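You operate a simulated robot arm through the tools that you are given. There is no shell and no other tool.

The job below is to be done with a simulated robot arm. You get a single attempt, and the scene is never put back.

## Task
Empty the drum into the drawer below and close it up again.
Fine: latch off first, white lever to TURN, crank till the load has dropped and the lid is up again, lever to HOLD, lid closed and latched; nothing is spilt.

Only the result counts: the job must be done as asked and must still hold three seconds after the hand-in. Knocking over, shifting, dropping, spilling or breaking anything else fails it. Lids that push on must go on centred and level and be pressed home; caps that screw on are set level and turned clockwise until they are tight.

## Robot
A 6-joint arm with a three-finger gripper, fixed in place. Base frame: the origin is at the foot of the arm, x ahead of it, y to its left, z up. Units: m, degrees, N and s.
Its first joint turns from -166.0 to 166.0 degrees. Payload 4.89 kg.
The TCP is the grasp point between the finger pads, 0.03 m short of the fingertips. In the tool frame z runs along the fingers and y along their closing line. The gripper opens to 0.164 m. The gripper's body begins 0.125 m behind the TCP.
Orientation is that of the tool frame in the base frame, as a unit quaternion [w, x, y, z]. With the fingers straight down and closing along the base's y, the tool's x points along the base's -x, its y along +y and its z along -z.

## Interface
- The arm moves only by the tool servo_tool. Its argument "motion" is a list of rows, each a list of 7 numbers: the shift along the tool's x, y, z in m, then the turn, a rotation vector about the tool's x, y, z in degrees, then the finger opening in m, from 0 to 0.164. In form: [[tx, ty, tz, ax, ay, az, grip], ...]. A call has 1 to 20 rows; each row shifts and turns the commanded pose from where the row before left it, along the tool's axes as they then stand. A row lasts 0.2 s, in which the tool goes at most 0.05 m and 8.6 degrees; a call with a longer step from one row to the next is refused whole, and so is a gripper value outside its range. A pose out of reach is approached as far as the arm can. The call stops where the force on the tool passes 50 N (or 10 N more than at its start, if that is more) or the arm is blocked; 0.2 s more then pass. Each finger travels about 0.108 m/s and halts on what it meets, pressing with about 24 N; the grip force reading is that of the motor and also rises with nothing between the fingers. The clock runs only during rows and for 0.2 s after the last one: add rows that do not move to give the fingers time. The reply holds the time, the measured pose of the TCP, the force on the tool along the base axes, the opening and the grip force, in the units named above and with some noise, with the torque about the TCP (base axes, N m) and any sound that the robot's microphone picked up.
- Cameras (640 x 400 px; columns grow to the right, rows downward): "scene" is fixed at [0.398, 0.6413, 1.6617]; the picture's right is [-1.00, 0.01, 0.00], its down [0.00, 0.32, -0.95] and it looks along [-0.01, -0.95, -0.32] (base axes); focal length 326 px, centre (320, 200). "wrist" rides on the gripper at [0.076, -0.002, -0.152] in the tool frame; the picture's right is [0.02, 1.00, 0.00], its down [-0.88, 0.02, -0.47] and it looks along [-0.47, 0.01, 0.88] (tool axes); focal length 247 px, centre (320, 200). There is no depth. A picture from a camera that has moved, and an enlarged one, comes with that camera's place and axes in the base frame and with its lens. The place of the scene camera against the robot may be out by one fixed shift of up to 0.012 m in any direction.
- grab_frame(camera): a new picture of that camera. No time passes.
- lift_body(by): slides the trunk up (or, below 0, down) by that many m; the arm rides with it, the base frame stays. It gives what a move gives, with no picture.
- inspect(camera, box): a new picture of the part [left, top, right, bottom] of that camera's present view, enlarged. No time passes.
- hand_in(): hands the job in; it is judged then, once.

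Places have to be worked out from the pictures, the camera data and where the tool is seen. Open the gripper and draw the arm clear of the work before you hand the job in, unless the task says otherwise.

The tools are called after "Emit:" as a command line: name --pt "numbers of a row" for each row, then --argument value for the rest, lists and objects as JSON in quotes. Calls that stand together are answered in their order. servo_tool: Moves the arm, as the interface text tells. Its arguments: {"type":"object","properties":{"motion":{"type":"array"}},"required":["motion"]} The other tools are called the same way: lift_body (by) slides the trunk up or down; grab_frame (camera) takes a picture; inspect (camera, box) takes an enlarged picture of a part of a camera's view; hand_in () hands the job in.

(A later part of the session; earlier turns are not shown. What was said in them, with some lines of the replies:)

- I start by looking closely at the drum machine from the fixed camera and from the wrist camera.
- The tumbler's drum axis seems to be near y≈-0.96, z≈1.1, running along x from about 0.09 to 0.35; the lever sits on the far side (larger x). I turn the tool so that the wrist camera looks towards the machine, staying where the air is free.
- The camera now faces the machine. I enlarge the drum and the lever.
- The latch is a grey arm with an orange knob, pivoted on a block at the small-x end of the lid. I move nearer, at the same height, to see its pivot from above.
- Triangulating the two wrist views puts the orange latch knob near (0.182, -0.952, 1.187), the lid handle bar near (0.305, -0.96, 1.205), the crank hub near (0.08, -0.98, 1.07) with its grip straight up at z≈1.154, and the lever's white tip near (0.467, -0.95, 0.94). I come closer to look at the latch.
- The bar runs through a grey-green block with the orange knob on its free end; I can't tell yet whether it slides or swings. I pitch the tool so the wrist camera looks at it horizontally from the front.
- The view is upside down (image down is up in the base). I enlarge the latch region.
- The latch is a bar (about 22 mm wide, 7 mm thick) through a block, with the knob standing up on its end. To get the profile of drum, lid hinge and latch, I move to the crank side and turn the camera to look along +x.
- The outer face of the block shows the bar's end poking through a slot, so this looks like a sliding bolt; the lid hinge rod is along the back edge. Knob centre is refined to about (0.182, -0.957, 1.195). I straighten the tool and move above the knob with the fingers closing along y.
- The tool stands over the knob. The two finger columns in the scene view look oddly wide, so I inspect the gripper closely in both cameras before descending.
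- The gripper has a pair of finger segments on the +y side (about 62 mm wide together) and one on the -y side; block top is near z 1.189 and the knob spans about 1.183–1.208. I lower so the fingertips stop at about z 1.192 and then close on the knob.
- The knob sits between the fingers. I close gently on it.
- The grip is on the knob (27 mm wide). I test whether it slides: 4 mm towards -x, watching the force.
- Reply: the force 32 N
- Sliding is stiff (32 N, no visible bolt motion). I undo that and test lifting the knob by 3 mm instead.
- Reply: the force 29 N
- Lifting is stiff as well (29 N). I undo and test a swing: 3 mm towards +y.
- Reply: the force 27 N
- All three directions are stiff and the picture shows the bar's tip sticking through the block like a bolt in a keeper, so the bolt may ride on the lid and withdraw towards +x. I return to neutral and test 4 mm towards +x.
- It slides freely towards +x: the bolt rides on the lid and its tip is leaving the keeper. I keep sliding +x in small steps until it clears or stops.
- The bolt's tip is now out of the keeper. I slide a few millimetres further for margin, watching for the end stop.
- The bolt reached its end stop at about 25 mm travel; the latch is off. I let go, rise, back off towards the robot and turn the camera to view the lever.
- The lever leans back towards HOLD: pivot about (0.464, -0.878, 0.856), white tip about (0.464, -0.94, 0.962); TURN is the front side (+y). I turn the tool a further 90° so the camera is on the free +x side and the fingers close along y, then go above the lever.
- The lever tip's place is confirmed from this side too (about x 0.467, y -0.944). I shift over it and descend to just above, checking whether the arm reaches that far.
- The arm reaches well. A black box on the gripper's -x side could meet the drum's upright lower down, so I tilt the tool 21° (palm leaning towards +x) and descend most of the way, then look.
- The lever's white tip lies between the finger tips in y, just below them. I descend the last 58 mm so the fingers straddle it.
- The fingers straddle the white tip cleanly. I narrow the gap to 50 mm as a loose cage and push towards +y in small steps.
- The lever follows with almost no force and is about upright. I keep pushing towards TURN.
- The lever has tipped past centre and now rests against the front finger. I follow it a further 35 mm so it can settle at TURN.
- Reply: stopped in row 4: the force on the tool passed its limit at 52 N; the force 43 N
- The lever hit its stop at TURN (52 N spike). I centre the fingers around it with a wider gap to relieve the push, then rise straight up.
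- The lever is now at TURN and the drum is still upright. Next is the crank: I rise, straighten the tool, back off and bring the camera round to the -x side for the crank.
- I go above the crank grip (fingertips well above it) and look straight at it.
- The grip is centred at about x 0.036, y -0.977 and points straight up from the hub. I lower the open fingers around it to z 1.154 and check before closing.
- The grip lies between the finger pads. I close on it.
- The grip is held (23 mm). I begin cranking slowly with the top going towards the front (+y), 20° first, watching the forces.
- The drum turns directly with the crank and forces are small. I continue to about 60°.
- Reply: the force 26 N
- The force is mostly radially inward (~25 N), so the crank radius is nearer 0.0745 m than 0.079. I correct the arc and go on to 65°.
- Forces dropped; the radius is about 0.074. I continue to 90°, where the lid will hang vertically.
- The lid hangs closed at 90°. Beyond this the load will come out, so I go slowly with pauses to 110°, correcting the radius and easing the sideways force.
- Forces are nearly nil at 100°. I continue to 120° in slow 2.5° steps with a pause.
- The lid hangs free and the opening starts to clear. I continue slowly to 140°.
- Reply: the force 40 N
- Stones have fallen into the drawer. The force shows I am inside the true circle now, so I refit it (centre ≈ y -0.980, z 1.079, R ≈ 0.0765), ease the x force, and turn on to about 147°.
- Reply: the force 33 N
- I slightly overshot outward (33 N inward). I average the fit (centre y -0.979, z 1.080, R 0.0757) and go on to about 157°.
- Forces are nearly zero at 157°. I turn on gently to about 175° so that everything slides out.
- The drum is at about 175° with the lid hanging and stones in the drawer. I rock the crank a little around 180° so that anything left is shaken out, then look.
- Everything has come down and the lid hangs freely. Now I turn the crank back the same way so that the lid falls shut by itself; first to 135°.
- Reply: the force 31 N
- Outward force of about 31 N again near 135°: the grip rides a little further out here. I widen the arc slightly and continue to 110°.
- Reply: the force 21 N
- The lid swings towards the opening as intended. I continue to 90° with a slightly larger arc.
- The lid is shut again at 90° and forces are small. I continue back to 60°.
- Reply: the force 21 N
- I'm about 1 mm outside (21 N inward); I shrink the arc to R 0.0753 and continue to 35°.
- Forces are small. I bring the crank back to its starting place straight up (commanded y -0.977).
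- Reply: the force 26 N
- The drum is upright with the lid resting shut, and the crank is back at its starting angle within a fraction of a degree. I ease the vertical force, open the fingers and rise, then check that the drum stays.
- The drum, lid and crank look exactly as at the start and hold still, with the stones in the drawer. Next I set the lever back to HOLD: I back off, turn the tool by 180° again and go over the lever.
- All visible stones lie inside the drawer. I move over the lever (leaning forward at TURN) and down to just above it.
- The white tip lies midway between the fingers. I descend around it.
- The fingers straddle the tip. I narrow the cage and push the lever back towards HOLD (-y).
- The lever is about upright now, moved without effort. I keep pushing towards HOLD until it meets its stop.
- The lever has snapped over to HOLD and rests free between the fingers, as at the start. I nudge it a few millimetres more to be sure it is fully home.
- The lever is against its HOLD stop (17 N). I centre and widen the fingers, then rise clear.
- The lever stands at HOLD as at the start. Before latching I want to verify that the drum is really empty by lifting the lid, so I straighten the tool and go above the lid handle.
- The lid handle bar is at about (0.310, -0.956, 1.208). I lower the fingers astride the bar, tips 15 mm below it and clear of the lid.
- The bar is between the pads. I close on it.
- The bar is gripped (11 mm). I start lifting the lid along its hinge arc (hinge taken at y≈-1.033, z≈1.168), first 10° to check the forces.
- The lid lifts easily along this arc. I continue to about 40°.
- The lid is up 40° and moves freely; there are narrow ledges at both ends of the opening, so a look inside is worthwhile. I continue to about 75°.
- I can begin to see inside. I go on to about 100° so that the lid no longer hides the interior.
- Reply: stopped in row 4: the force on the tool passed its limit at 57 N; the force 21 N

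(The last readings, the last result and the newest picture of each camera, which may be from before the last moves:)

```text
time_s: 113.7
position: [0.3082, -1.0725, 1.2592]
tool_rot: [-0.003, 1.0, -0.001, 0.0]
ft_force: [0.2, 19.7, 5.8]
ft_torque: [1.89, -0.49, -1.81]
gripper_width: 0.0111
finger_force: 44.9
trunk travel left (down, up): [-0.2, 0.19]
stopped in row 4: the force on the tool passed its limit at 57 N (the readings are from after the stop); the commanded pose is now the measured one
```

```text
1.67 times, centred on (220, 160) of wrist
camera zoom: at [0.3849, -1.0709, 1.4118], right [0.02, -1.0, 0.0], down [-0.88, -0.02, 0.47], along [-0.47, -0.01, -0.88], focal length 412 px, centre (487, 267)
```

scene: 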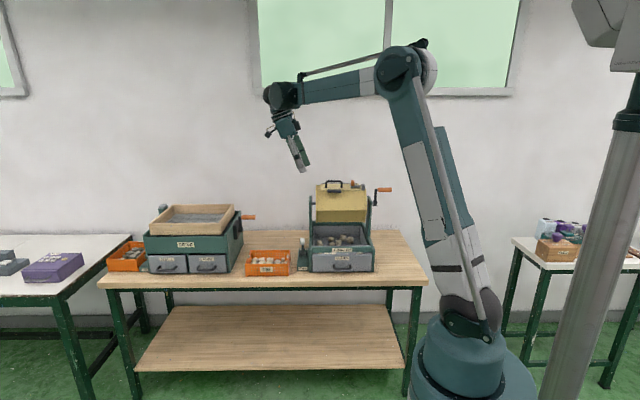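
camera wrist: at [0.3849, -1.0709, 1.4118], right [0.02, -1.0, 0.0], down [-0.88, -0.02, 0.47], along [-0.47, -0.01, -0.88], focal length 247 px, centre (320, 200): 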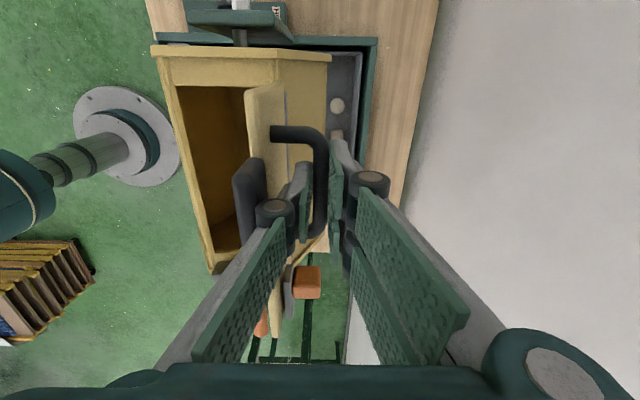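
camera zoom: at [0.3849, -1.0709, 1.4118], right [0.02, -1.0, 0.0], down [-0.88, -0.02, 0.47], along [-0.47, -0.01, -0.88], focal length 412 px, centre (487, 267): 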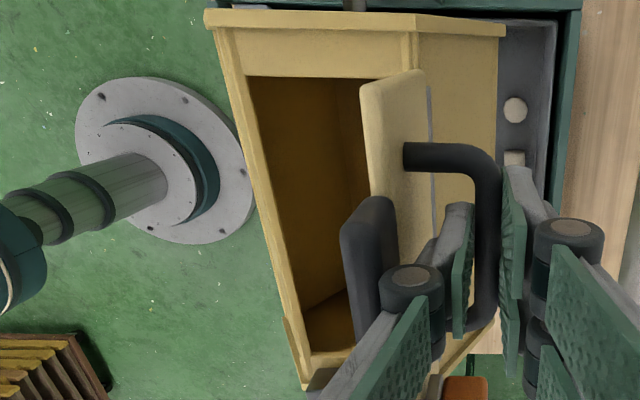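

The lid met a stop at about 90° (57 N spike); I hold there. Through the opening I see bare yellow walls so far; I zoom in.

Emit:
inspect --camera "wrist" --box '[165, 75, 285, 255]'

Emit:
inspect --camera "scene" --box '[310, 150, 400, 215]'

```text
2.22 times, centred on (225, 165) of wrist
camera zoom: at [0.3849, -1.0709, 1.4118], right [0.02, -1.0, 0.0], down [-0.88, -0.02, 0.47], along [-0.47, -0.01, -0.88], focal length 549 px, centre (531, 278)
```

zoom: 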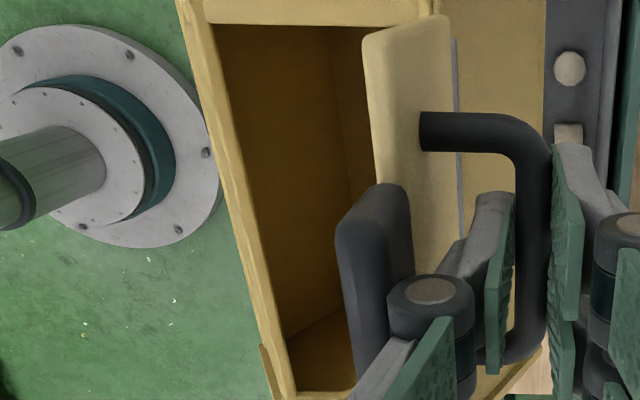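

```text
6.15 times, centred on (355, 182) of scene
camera zoom: at [0.398, 0.6413, 1.6617], right [-1.0, 0.01, 0.0], down [0.0, 0.32, -0.95], along [-0.01, -0.95, -0.32], focal length 2003 px, centre (105, 308)
```

zoom: 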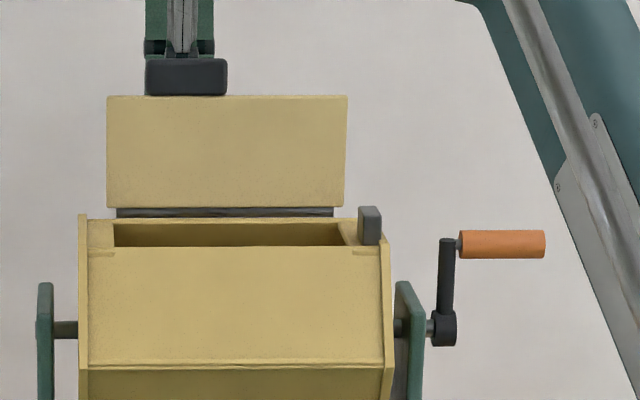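

The visible walls, ends and most of the floor of the drum are bare: it is empty. The spike was probably a knuckle meeting the lid's dark bar, so I go no further and lower the lid back along the same arc.

Emit:
servo_tool --pt "0 -0.0053 -0.0036 0 0 0 0.005" --pt "0 -0.0071 -0.0027 0 0 0 0.005" --pt "0 -0.0072 -0.0021 0 0 0 0.005" --pt "0 -0.0074 -0.0014 0 0 0 0.005" --pt "0 -0.0075 -0.0008 0 0 0 0.005" --pt "0 -0.0076 -0.0001 0 0 0 0.005" --pt "0 0 0 0 0 0 0.005"

Emit:
servo_tool --pt "0 -0.0075 0.0006 0 0 0 0.005" --pt "0 -0.0074 0.0012 0 0 0 0.005" --pt "0 -0.0073 0.0018 0 0 0 0.005" --pt "0 -0.0071 0.0025 0 0 0 0.005" --pt "0 -0.0069 0.0031 0 0 0 0.005" --pt "0 -0.0066 0.0037 0 0 0 0.005" --pt "0 0 0 0 0 0 0.005"

Emit:
inspect --camera "scene" --box '[310, 150, 400, 215]'

```text
time_s: 115.3
position: [0.3086, -1.0341, 1.2683]
tool_rot: [-0.002, 1.0, -0.001, 0.0]
ft_force: [-7.6, 1.0, -9.6]
ft_torque: [0.1, 0.36, -1.53]
gripper_width: 0.0111
finger_force: 44.6
trunk travel left (down, up): [-0.2, 0.19]
```

```text
time_s: 116.9
position: [0.3092, -0.9904, 1.255]
tool_rot: [-0.001, 1.0, 0.0, 0.0]
ft_force: [-5.4, -2.0, -4.5]
ft_torque: [-0.01, -0.28, -1.17]
gripper_width: 0.0109
finger_force: 45.2
trunk travel left (down, up): [-0.2, 0.19]
```

```text
6.15 times, centred on (355, 182) of scene
camera zoom: at [0.398, 0.6413, 1.6617], right [-1.0, 0.01, 0.0], down [0.0, 0.32, -0.95], along [-0.01, -0.95, -0.32], focal length 2003 px, centre (105, 308)
```

zoom: 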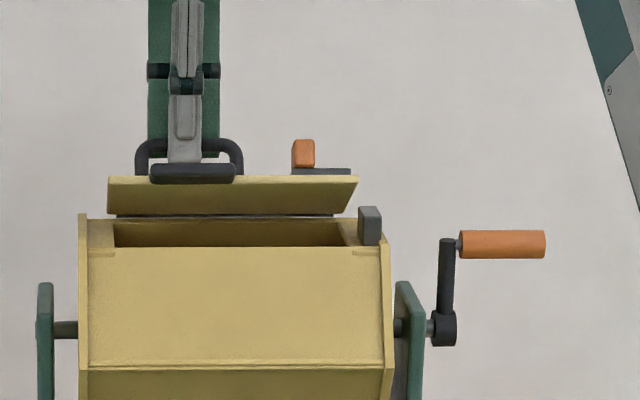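

The lid follows with small forces. I lower the last 30° slowly until it sits shut.

Emit:
servo_tool --pt "0 -0.0062 0.0042 0 0 0 0.005" --pt "0 -0.0059 0.0048 0 0 0 0.005" --pt "0 -0.0054 0.0052 0 0 0 0.005" --pt "0 -0.0049 0.0058 0 0 0 0.005" --pt "0 -0.0044 0.0061 0 0 0 0.005" --pt "0 0 0 0 0 0 0.005"

Emit:
servo_tool --pt "0 -0.0019 0.0032 0 0 0 0.005" --pt "0 -0.0019 0.0032 0 0 0 0.005" --pt "0 0 0 0 0 0 0.005"

Emit:
inspect --camera "scene" --box '[310, 150, 400, 215]'

```text
time_s: 118.3
position: [0.3088, -0.9636, 1.2297]
tool_rot: [-0.002, 1.0, 0.0, 0.001]
ft_force: [4.7, -2.3, -2.6]
ft_torque: [-0.04, -0.34, -0.42]
gripper_width: 0.011
finger_force: 45.2
trunk travel left (down, up): [-0.2, 0.19]
```

```text
time_s: 119.1
position: [0.3079, -0.9583, 1.223]
tool_rot: [-0.002, 1.0, 0.0, 0.001]
ft_force: [9.5, -15.4, 23.2]
ft_torque: [-0.38, -0.48, -0.48]
gripper_width: 0.0109
finger_force: 44.9
trunk travel left (down, up): [-0.2, 0.19]
```

```text
6.15 times, centred on (355, 182) of scene
camera zoom: at [0.398, 0.6413, 1.6617], right [-1.0, 0.01, 0.0], down [0.0, 0.32, -0.95], along [-0.01, -0.95, -0.32], focal length 2003 px, centre (105, 308)
```

zoom: 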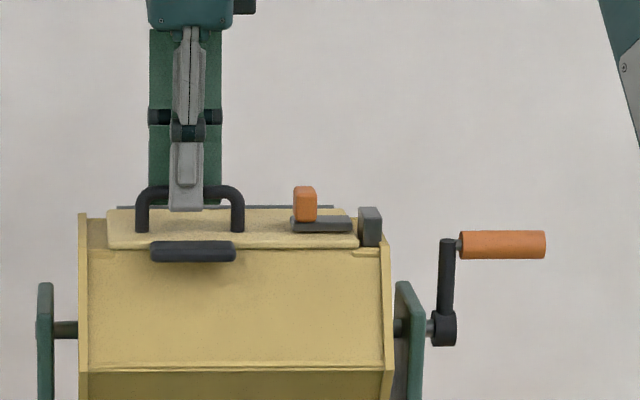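

The lid is seated (23 N downward push). I let go of the handle, rise, and move over the bolt knob, which should be at x≈0.207.

Emit:
servo_tool --pt "0 0 -0.001 0 0 0 0.03" --pt "0 0 0 0 0 0 0.06" --pt "0 0 0 0 0 0 0.06" --pt "0 0 -0.04 0 0 0 0.06" --pt "0 0 -0.04 0 0 0 0.06" --pt "-0.034 0 0 0 0 0 0.06" --pt "-0.034 0 0 0 0 0 0.06" --pt "-0.033 0 0 0 0 0 0.06" --pt "0 0 0 0 0 0 0.06"

Emit:
grab_frame --camera "wrist"

Emit:
inspect --camera "scene" --box '[310, 150, 400, 215]'

```text
time_s: 121.1
position: [0.2073, -0.9615, 1.3031]
tool_rot: [-0.002, 1.0, -0.002, 0.002]
ft_force: [-0.8, 0.3, 0.5]
ft_torque: [0.01, -0.1, -0.02]
gripper_width: 0.06
finger_force: 0.0
trunk travel left (down, up): [-0.2, 0.19]
```

```text
taken
camera wrist: at [0.283, -0.9585, 1.4558], right [0.02, -1.0, 0.0], down [-0.88, -0.02, 0.47], along [-0.47, -0.01, -0.88], focal length 247 px, centre (320, 200)
```

wrist: 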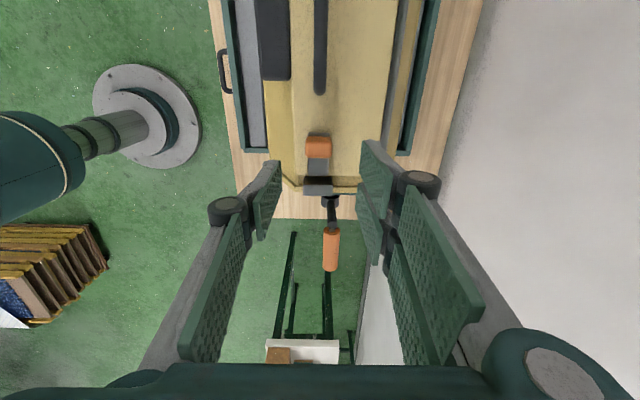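

```text
6.15 times, centred on (355, 182) of scene
camera zoom: at [0.398, 0.6413, 1.6617], right [-1.0, 0.01, 0.0], down [0.0, 0.32, -0.95], along [-0.01, -0.95, -0.32], focal length 2003 px, centre (105, 308)
```

zoom: 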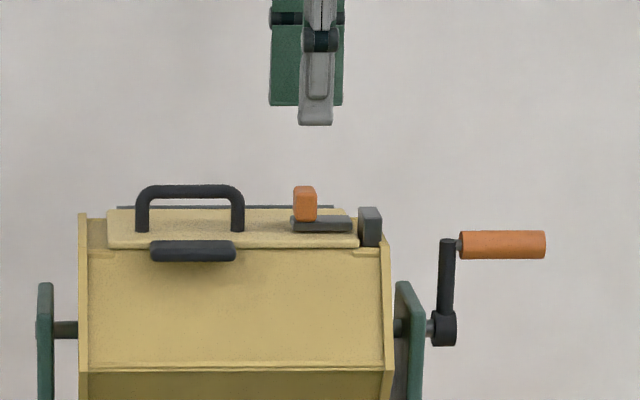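

The knob shows at about (0.209, -0.958). I lower around it to z 1.225 and close.

Emit:
servo_tool --pt "0.0015 -0.002 0.03 0 0 0 0.06" --pt "0 0 0.03 0 0 0 0.06" --pt "0 0 0.018 0 0 0 0.06" --pt "0 0 0 0 0 0 0.06"

Emit:
inspect --camera "wrist" --box '[220, 80, 420, 240]'

Emit:
inspect --camera "scene" --box '[330, 160, 390, 200]'

```text
time_s: 122.1
position: [0.2091, -0.9562, 1.2255]
tool_rot: [-0.002, 1.0, 0.0, 0.0]
ft_force: [-0.5, -1.1, 0.5]
ft_torque: [0.05, -0.03, -0.01]
gripper_width: 0.06
finger_force: 0.0
trunk travel left (down, up): [-0.2, 0.19]
```

```text
2.50 times, centred on (320, 160) of wrist
camera zoom: at [0.2853, -0.9545, 1.3782], right [0.02, -1.0, 0.0], down [-0.88, -0.02, 0.47], along [-0.47, -0.01, -0.88], focal length 617 px, centre (320, 300)
```

zoom: 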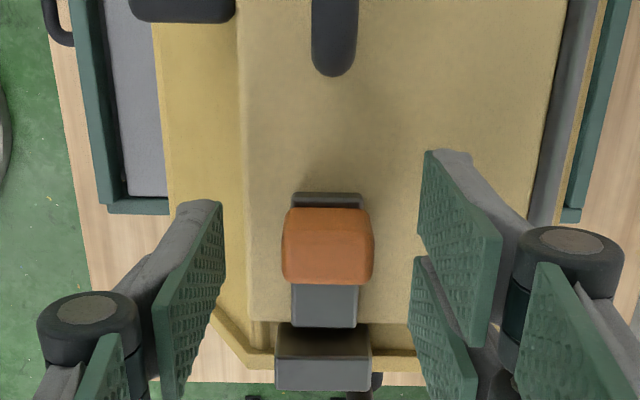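

```text
10.00 times, centred on (360, 180) of scene
camera zoom: at [0.398, 0.6413, 1.6617], right [-1.0, 0.01, 0.0], down [0.0, 0.32, -0.95], along [-0.01, -0.95, -0.32], focal length 3255 px, centre (-80, 400)
```

zoom: 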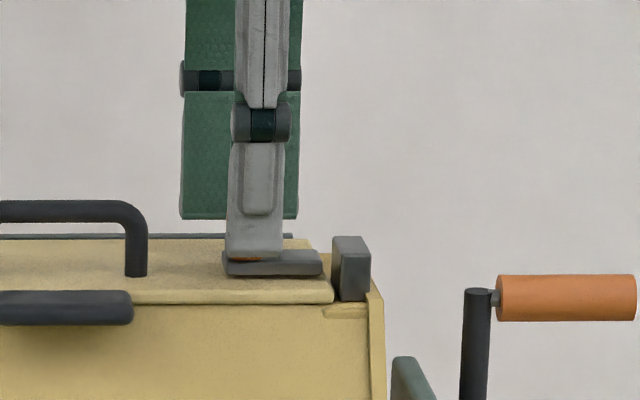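

The knob is between the pads and the bolt lines up with the keeper. I close on the knob.

Emit:
servo_tool --pt "0 0 0 0 0 0 0.035" --pt "0 0 0 0 0 0 0.01" --pt "0 0 0 0 0 0 0.01" --pt "0 0 0 0 0 0 0.01"

Emit:
servo_tool --pt "-0.003 0 0 0 0 0 0.01" --pt "-0.003 0 0 0 0 0 0.01" --pt "0 0 0 0 0 0 0.01"

Emit:
inspect --camera "wrist" --box '[220, 80, 420, 240]'

```text
time_s: 123.1
position: [0.2094, -0.9575, 1.2251]
tool_rot: [-0.001, 1.0, 0.0, 0.0]
ft_force: [-1.2, -15.9, 3.9]
ft_torque: [-0.94, -0.16, -0.04]
gripper_width: 0.0276
finger_force: 45.0
trunk travel left (down, up): [-0.2, 0.19]
```

```text
time_s: 123.9
position: [0.2043, -0.957, 1.2264]
tool_rot: [-0.003, 1.0, 0.0, -0.001]
ft_force: [0.6, 1.7, -2.7]
ft_torque: [0.08, -0.16, 0.09]
gripper_width: 0.0275
finger_force: 45.1
trunk travel left (down, up): [-0.2, 0.19]
```

```text
2.50 times, centred on (320, 160) of wrist
camera zoom: at [0.2796, -0.9547, 1.378], right [0.02, -1.0, 0.0], down [-0.88, -0.02, 0.47], along [-0.47, -0.01, -0.88], focal length 617 px, centre (320, 300)
```

zoom: 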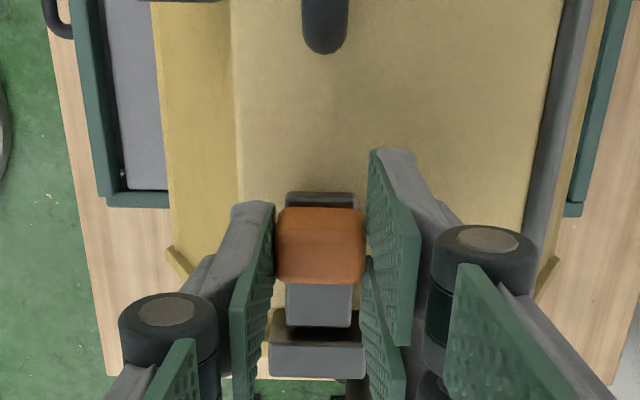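

The bolt slides with little force. I go on towards the keeper, about 16 mm more.

Emit:
servo_tool --pt "-0.003 0 0 0 0 0 0.01" --pt "-0.003 0 0 0 0 0 0.01" --pt "-0.003 0 0 0 0 0 0.01" --pt "-0.003 0 0 0 0 0 0.01" --pt "-0.003 0 0 0 0 0 0.01" --pt "0 0 0 0 0 0 0.01"

Emit:
inspect --camera "wrist" --box '[220, 80, 420, 240]'

Emit:
inspect --camera "scene" --box '[330, 160, 390, 200]'

```text
time_s: 125.3
position: [0.1884, -0.9576, 1.226]
tool_rot: [-0.002, 1.0, 0.0, 0.0]
ft_force: [0.1, 4.5, -2.4]
ft_torque: [0.36, -0.07, -0.03]
gripper_width: 0.0277
finger_force: 45.3
trunk travel left (down, up): [-0.2, 0.19]
```

```text
2.50 times, centred on (320, 160) of wrist
camera zoom: at [0.2645, -0.9552, 1.3784], right [0.02, -1.0, 0.0], down [-0.88, -0.02, 0.47], along [-0.47, -0.01, -0.88], focal length 617 px, centre (320, 300)
```

zoom: 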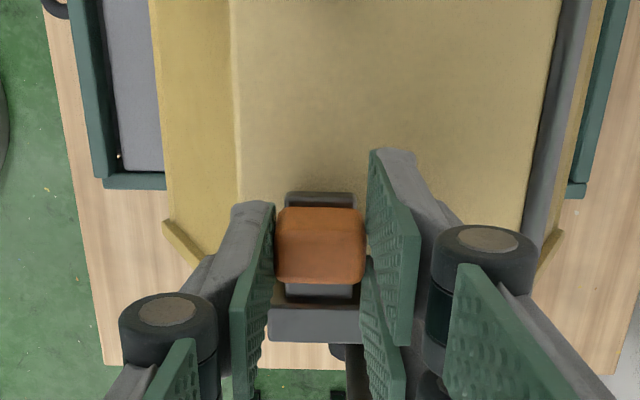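

```text
10.00 times, centred on (360, 180) of scene
camera zoom: at [0.398, 0.6413, 1.6617], right [-1.0, 0.01, 0.0], down [0.0, 0.32, -0.95], along [-0.01, -0.95, -0.32], focal length 3255 px, centre (-80, 400)
```

zoom: 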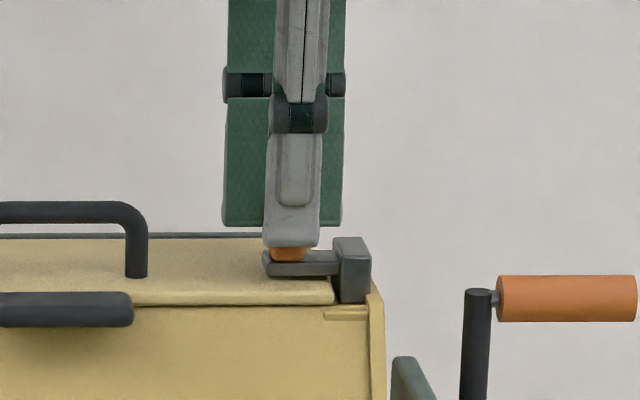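

The bolt is entering the keeper. I push the last millimetres until it meets its stop.

Emit:
servo_tool --pt "-0.002 0 0 0 0 0 0.01" --pt "-0.002 0 0 0 0 0 0.01" --pt "-0.001 0 0 0 0 0 0.01" --pt "0 0 0 0 0 0 0.01"

Emit:
inspect --camera "scene" --box '[330, 160, 390, 200]'

```text
time_s: 126.3
position: [0.1832, -0.9576, 1.2251]
tool_rot: [-0.002, 1.0, 0.0, 0.0]
ft_force: [0.8, 4.2, -3.4]
ft_torque: [0.37, -0.09, 0.02]
gripper_width: 0.0275
finger_force: 44.7
trunk travel left (down, up): [-0.2, 0.19]
```

```text
10.00 times, centred on (360, 180) of scene
camera zoom: at [0.398, 0.6413, 1.6617], right [-1.0, 0.01, 0.0], down [0.0, 0.32, -0.95], along [-0.01, -0.95, -0.32], focal length 3255 px, centre (-80, 400)
```

zoom: 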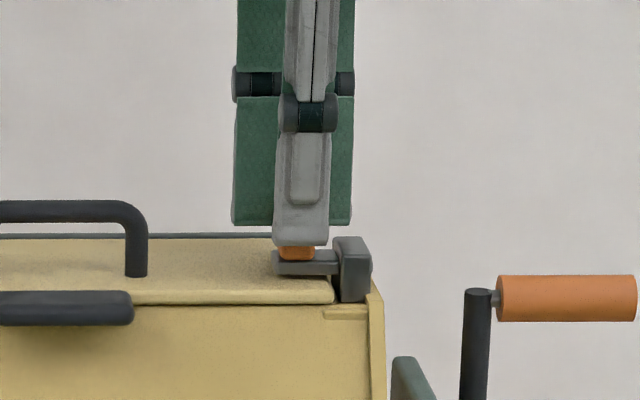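

It looks the same as at the start; I push a little more to find the end stop.

Emit:
servo_tool --pt "-0.001 0 0 0 0 0 0.01" --pt "-0.001 0 0 0 0 0 0.01" --pt "-0.001 0 0 0 0 0 0.01" --pt "0 0 0 0 0 0 0.01"

Emit:
inspect --camera "scene" --box '[330, 160, 390, 200]'

Emit:
inspect --camera "wrist" --box '[220, 80, 420, 240]'

```text
time_s: 127.3
position: [0.1827, -0.9585, 1.2256]
tool_rot: [-0.001, 1.0, 0.0, 0.0]
ft_force: [21.1, -4.8, 1.1]
ft_torque: [-0.44, -0.99, 0.03]
gripper_width: 0.0279
finger_force: 45.1
trunk travel left (down, up): [-0.2, 0.19]
```

```text
10.00 times, centred on (360, 180) of scene
camera zoom: at [0.398, 0.6413, 1.6617], right [-1.0, 0.01, 0.0], down [0.0, 0.32, -0.95], along [-0.01, -0.95, -0.32], focal length 3255 px, centre (-80, 400)
```

zoom: 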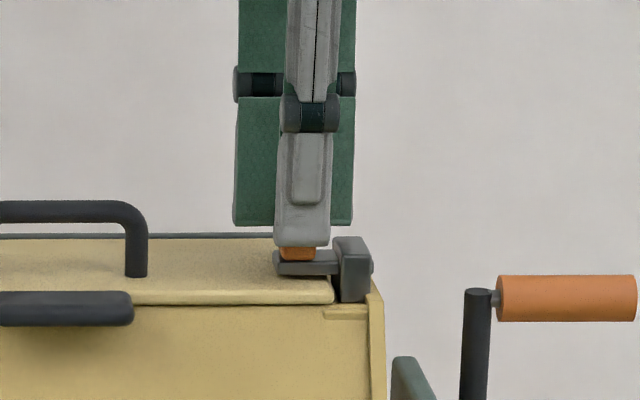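

```text
2.50 times, centred on (320, 160) of wrist
camera zoom: at [0.2589, -0.9557, 1.3786], right [0.02, -1.0, 0.0], down [-0.88, -0.02, 0.47], along [-0.47, -0.01, -0.88], focal length 617 px, centre (320, 300)
```

zoom: 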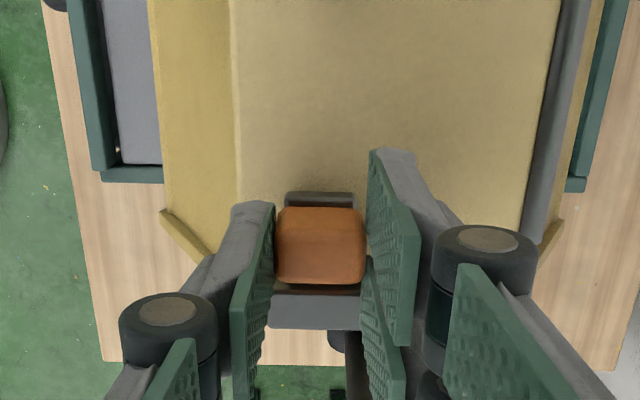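

The bolt is against its stop (21 N), latched as at the start. I relieve that and test the latch with a 2 mm lift and the HOLD with a 2 mm pull in y.

Emit:
servo_tool --pt "0.0013 0 0 0 0 0 0.01" --pt "0 0 -0.001 0 0 0 0.01" --pt "0 0 -0.001 0 0 0 0.01" --pt "0 0 0 0 0 0 0.01"

Emit:
servo_tool --pt "0 0 0.001 0 0 0 0.01" --pt "0 0 0.001 0 0 0 0.01" --pt "0 -0.001 0 0 0 0 0.01" --pt "0 -0.0015 0 0 0 0 0.01" --pt "0 0 0 0 0 0 0.01"

```text
time_s: 128.3
position: [0.1824, -0.9584, 1.2259]
tool_rot: [-0.002, 1.0, 0.0, 0.0]
ft_force: [16.0, 0.2, -14.7]
ft_torque: [0.16, -0.22, 0.03]
gripper_width: 0.0278
finger_force: 44.9
trunk travel left (down, up): [-0.2, 0.19]
```

```text
time_s: 129.5
position: [0.1837, -0.9569, 1.2251]
tool_rot: [-0.002, 1.0, -0.001, -0.001]
ft_force: [15.6, -19.8, 0.0]
ft_torque: [-1.04, -0.52, 0.22]
gripper_width: 0.0276
finger_force: 44.4
trunk travel left (down, up): [-0.2, 0.19]
```

Both tests are stiff: the lid is latched and the drum is held. I undo the test offset, open the fingers, rise and draw back.

Emit:
servo_tool --pt "0.001 0.0025 0 0 0 0 0.01" --pt "0 0 0 0 0 0 0.03" --pt "0 0 0 0 0 0 0.06" --pt "0 0 0 0 0 0 0.06" --pt "0 0 -0.04 0 0 0 0.06" --pt "0 0 -0.04 0 0 0 0.06" --pt "0 0 -0.04 0 0 0 0.06" --pt "0 -0.045 -0.01 0 0 0 0.08" --pt "0 -0.045 -0.01 0 0 0 0.08" --pt "0 -0.045 -0.01 0 0 0 0.08" --pt "0 -0.045 0 0 0 0 0.08" --pt "0 -0.045 0 0 0 0 0.08" --pt "0 -0.045 0 0 0 0 0.08" --pt "0 0 0 0 0 0 0.08"

Emit:
grab_frame --camera "scene"

Emit:
inspect --camera "scene" --box '[280, 160, 420, 290]'

Emit:
inspect --camera "scene" --box '[340, 165, 400, 205]'

Emit:
grab_frame --camera "wrist"

```text
time_s: 132.5
position: [0.1811, -0.6869, 1.3764]
tool_rot: [-0.001, 1.0, 0.001, 0.001]
ft_force: [-0.5, 1.8, 0.9]
ft_torque: [-0.28, -0.02, 0.02]
gripper_width: 0.0802
finger_force: 0.0
trunk travel left (down, up): [-0.2, 0.19]
```

```text
taken
```

scene: 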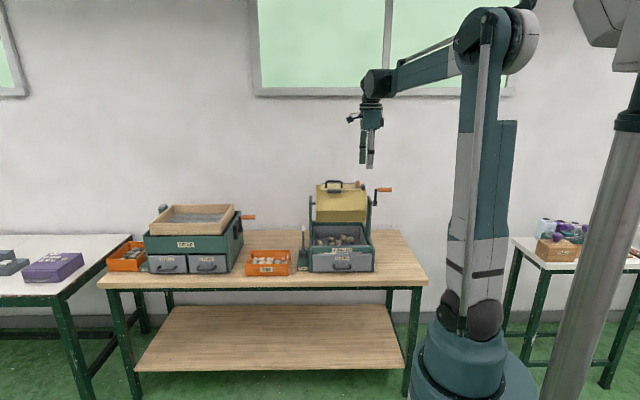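

```text
3.08 times, centred on (350, 225) of scene
camera zoom: at [0.398, 0.6413, 1.6617], right [-1.0, 0.01, 0.0], down [0.0, 0.32, -0.95], along [-0.01, -0.95, -0.32], focal length 1002 px, centre (228, 123)
```

zoom: 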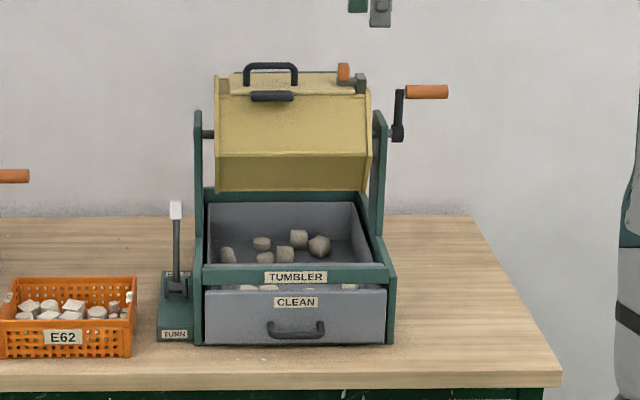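

```text
10.00 times, centred on (370, 185) of scene
camera zoom: at [0.398, 0.6413, 1.6617], right [-1.0, 0.01, 0.0], down [0.0, 0.32, -0.95], along [-0.01, -0.95, -0.32], focal length 3255 px, centre (-180, 350)
```

zoom: 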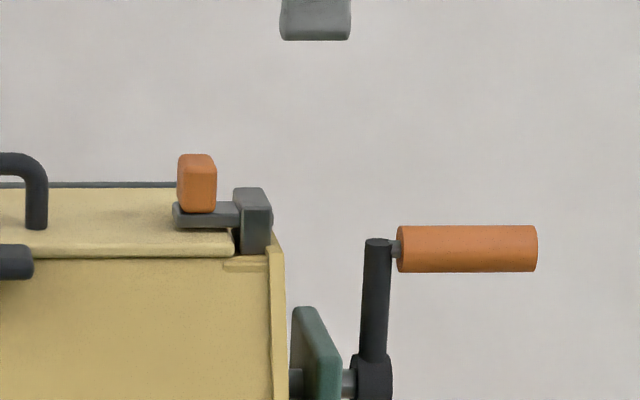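

```text
taken
camera wrist: at [0.256, -0.6843, 1.5288], right [0.02, -1.0, 0.0], down [-0.88, -0.02, 0.47], along [-0.47, -0.01, -0.88], focal length 247 px, centre (320, 200)
```

wrist: 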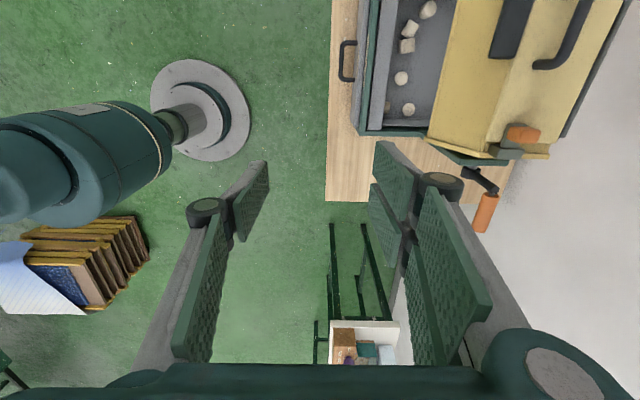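

Drum, lid, bolt, lever and crank all look as at the start, with the stones in the closed drawer. I open the gripper fully, draw back a bit more and take a last look for spilt stones.

Emit:
servo_tool --pt "0 -0.04 -0.01 0 0 0 0.12" --pt "0 -0.04 -0.01 0 0 0 0.164" --pt "0 0 0 0 0 0 0.164" --pt "0 0 0 0 0 -8.5 0.164" --pt "0 0 0 0 0 -8.5 0.164" --pt "0 0 0 0 0 -8.5 0.164" --pt "0 0 0 0 0 -8.5 0.164" --pt "0 0 0 0 0 -8.5 0.164" --pt "0 0 0 0 0 -8.5 0.164" --pt "0 0 0 0 0 -8.5 0.164" --pt "0 0 0 0 0 -8.5 0.164" --pt "0 0 0 0 0 -8.5 0.164" --pt "0 0 0 0 0 -8.5 0.164" --pt "0 0 0 0 0 -5 0.164" --pt "0 0 0 0 0 0 0.164"

Emit:
grab_frame --camera "wrist"

Emit:
inspect --camera "wrist" --box '[200, 100, 460, 340]'

Emit:
inspect --camera "scene" --box '[90, 180, 440, 390]'

```text
time_s: 135.7
position: [0.182, -0.6071, 1.398]
tool_rot: [-0.001, 0.707, 0.707, 0.001]
ft_force: [-0.5, 0.2, 0.4]
ft_torque: [-0.05, 0.01, 0.01]
gripper_width: 0.1641
finger_force: 0.1
trunk travel left (down, up): [-0.2, 0.19]
```

```text
taken
camera wrist: at [0.1807, -0.5309, 1.5498], right [1.0, 0.02, 0.0], down [0.02, -0.88, 0.47], along [0.01, -0.47, -0.88], focal length 247 px, centre (320, 200)
```

wrist: 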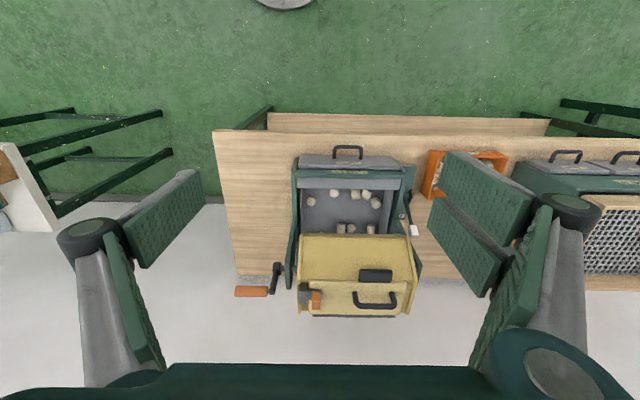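

```text
1.67 times, centred on (330, 220) of wrist
camera zoom: at [0.1807, -0.5309, 1.5498], right [1.0, 0.02, 0.0], down [0.02, -0.88, 0.47], along [0.01, -0.47, -0.88], focal length 412 px, centre (303, 167)
```

zoom: 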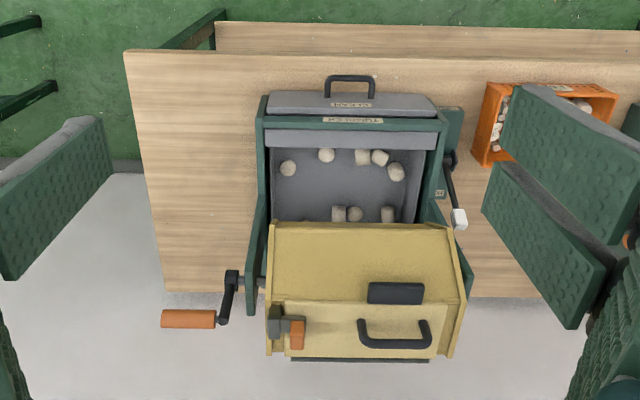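

```text
1.83 times, centred on (265, 285) of scene
camera zoom: at [0.398, 0.6413, 1.6617], right [-1.0, 0.01, 0.0], down [0.0, 0.32, -0.95], along [-0.01, -0.95, -0.32], focal length 595 px, centre (421, 45)
```

zoom: 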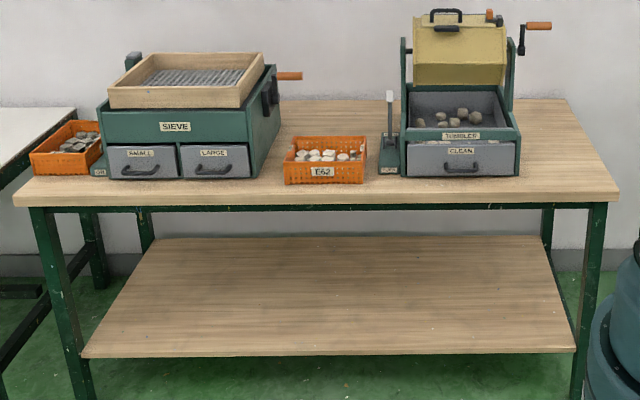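

No stones lie on the bench, shelf or floor. The load is in the closed drawer, the lever stands at HOLD, the lid is shut with its bolt home, and the arm is clear with the gripper open, so I hand the job in.

Emit:
hand_in

```text
The job is handed in.
```

The drum has been emptied into the drawer and closed up again, and I've handed the job in. I don't have the verdict.

- **Latch and lever:** I slid the latch bolt off, then moved the white lever to TURN.
- **Emptying:** I cranked the drum over to about 180° and rocked it there to shake out the last stones. I then turned it back the way it came rather than all the way round, so the lid fell shut on its own.
- **Check inside:** With the lever back at HOLD, I lifted the lid to about 90° to look in. The parts I could see were bare, but the back strip of the floor and an area behind the gripper were hidden. I saw no stones left.
- **Lifting the lid:** The lift ended with a 57 N force spike, probably a gripper knuckle touching the dark bar on the lid. I stopped there and lowered the lid; it showed no damage afterwards.
- **Closing up:** The lid is shut and the bolt is pushed home to its stop. A small lift on the bolt knob and a small sideways pull both met firm resistance, so the lid is latched and the drum is held.
- **Spills:** I saw no stones on the bench, shelf or floor.

The arm is clear of the machine with the gripper open.
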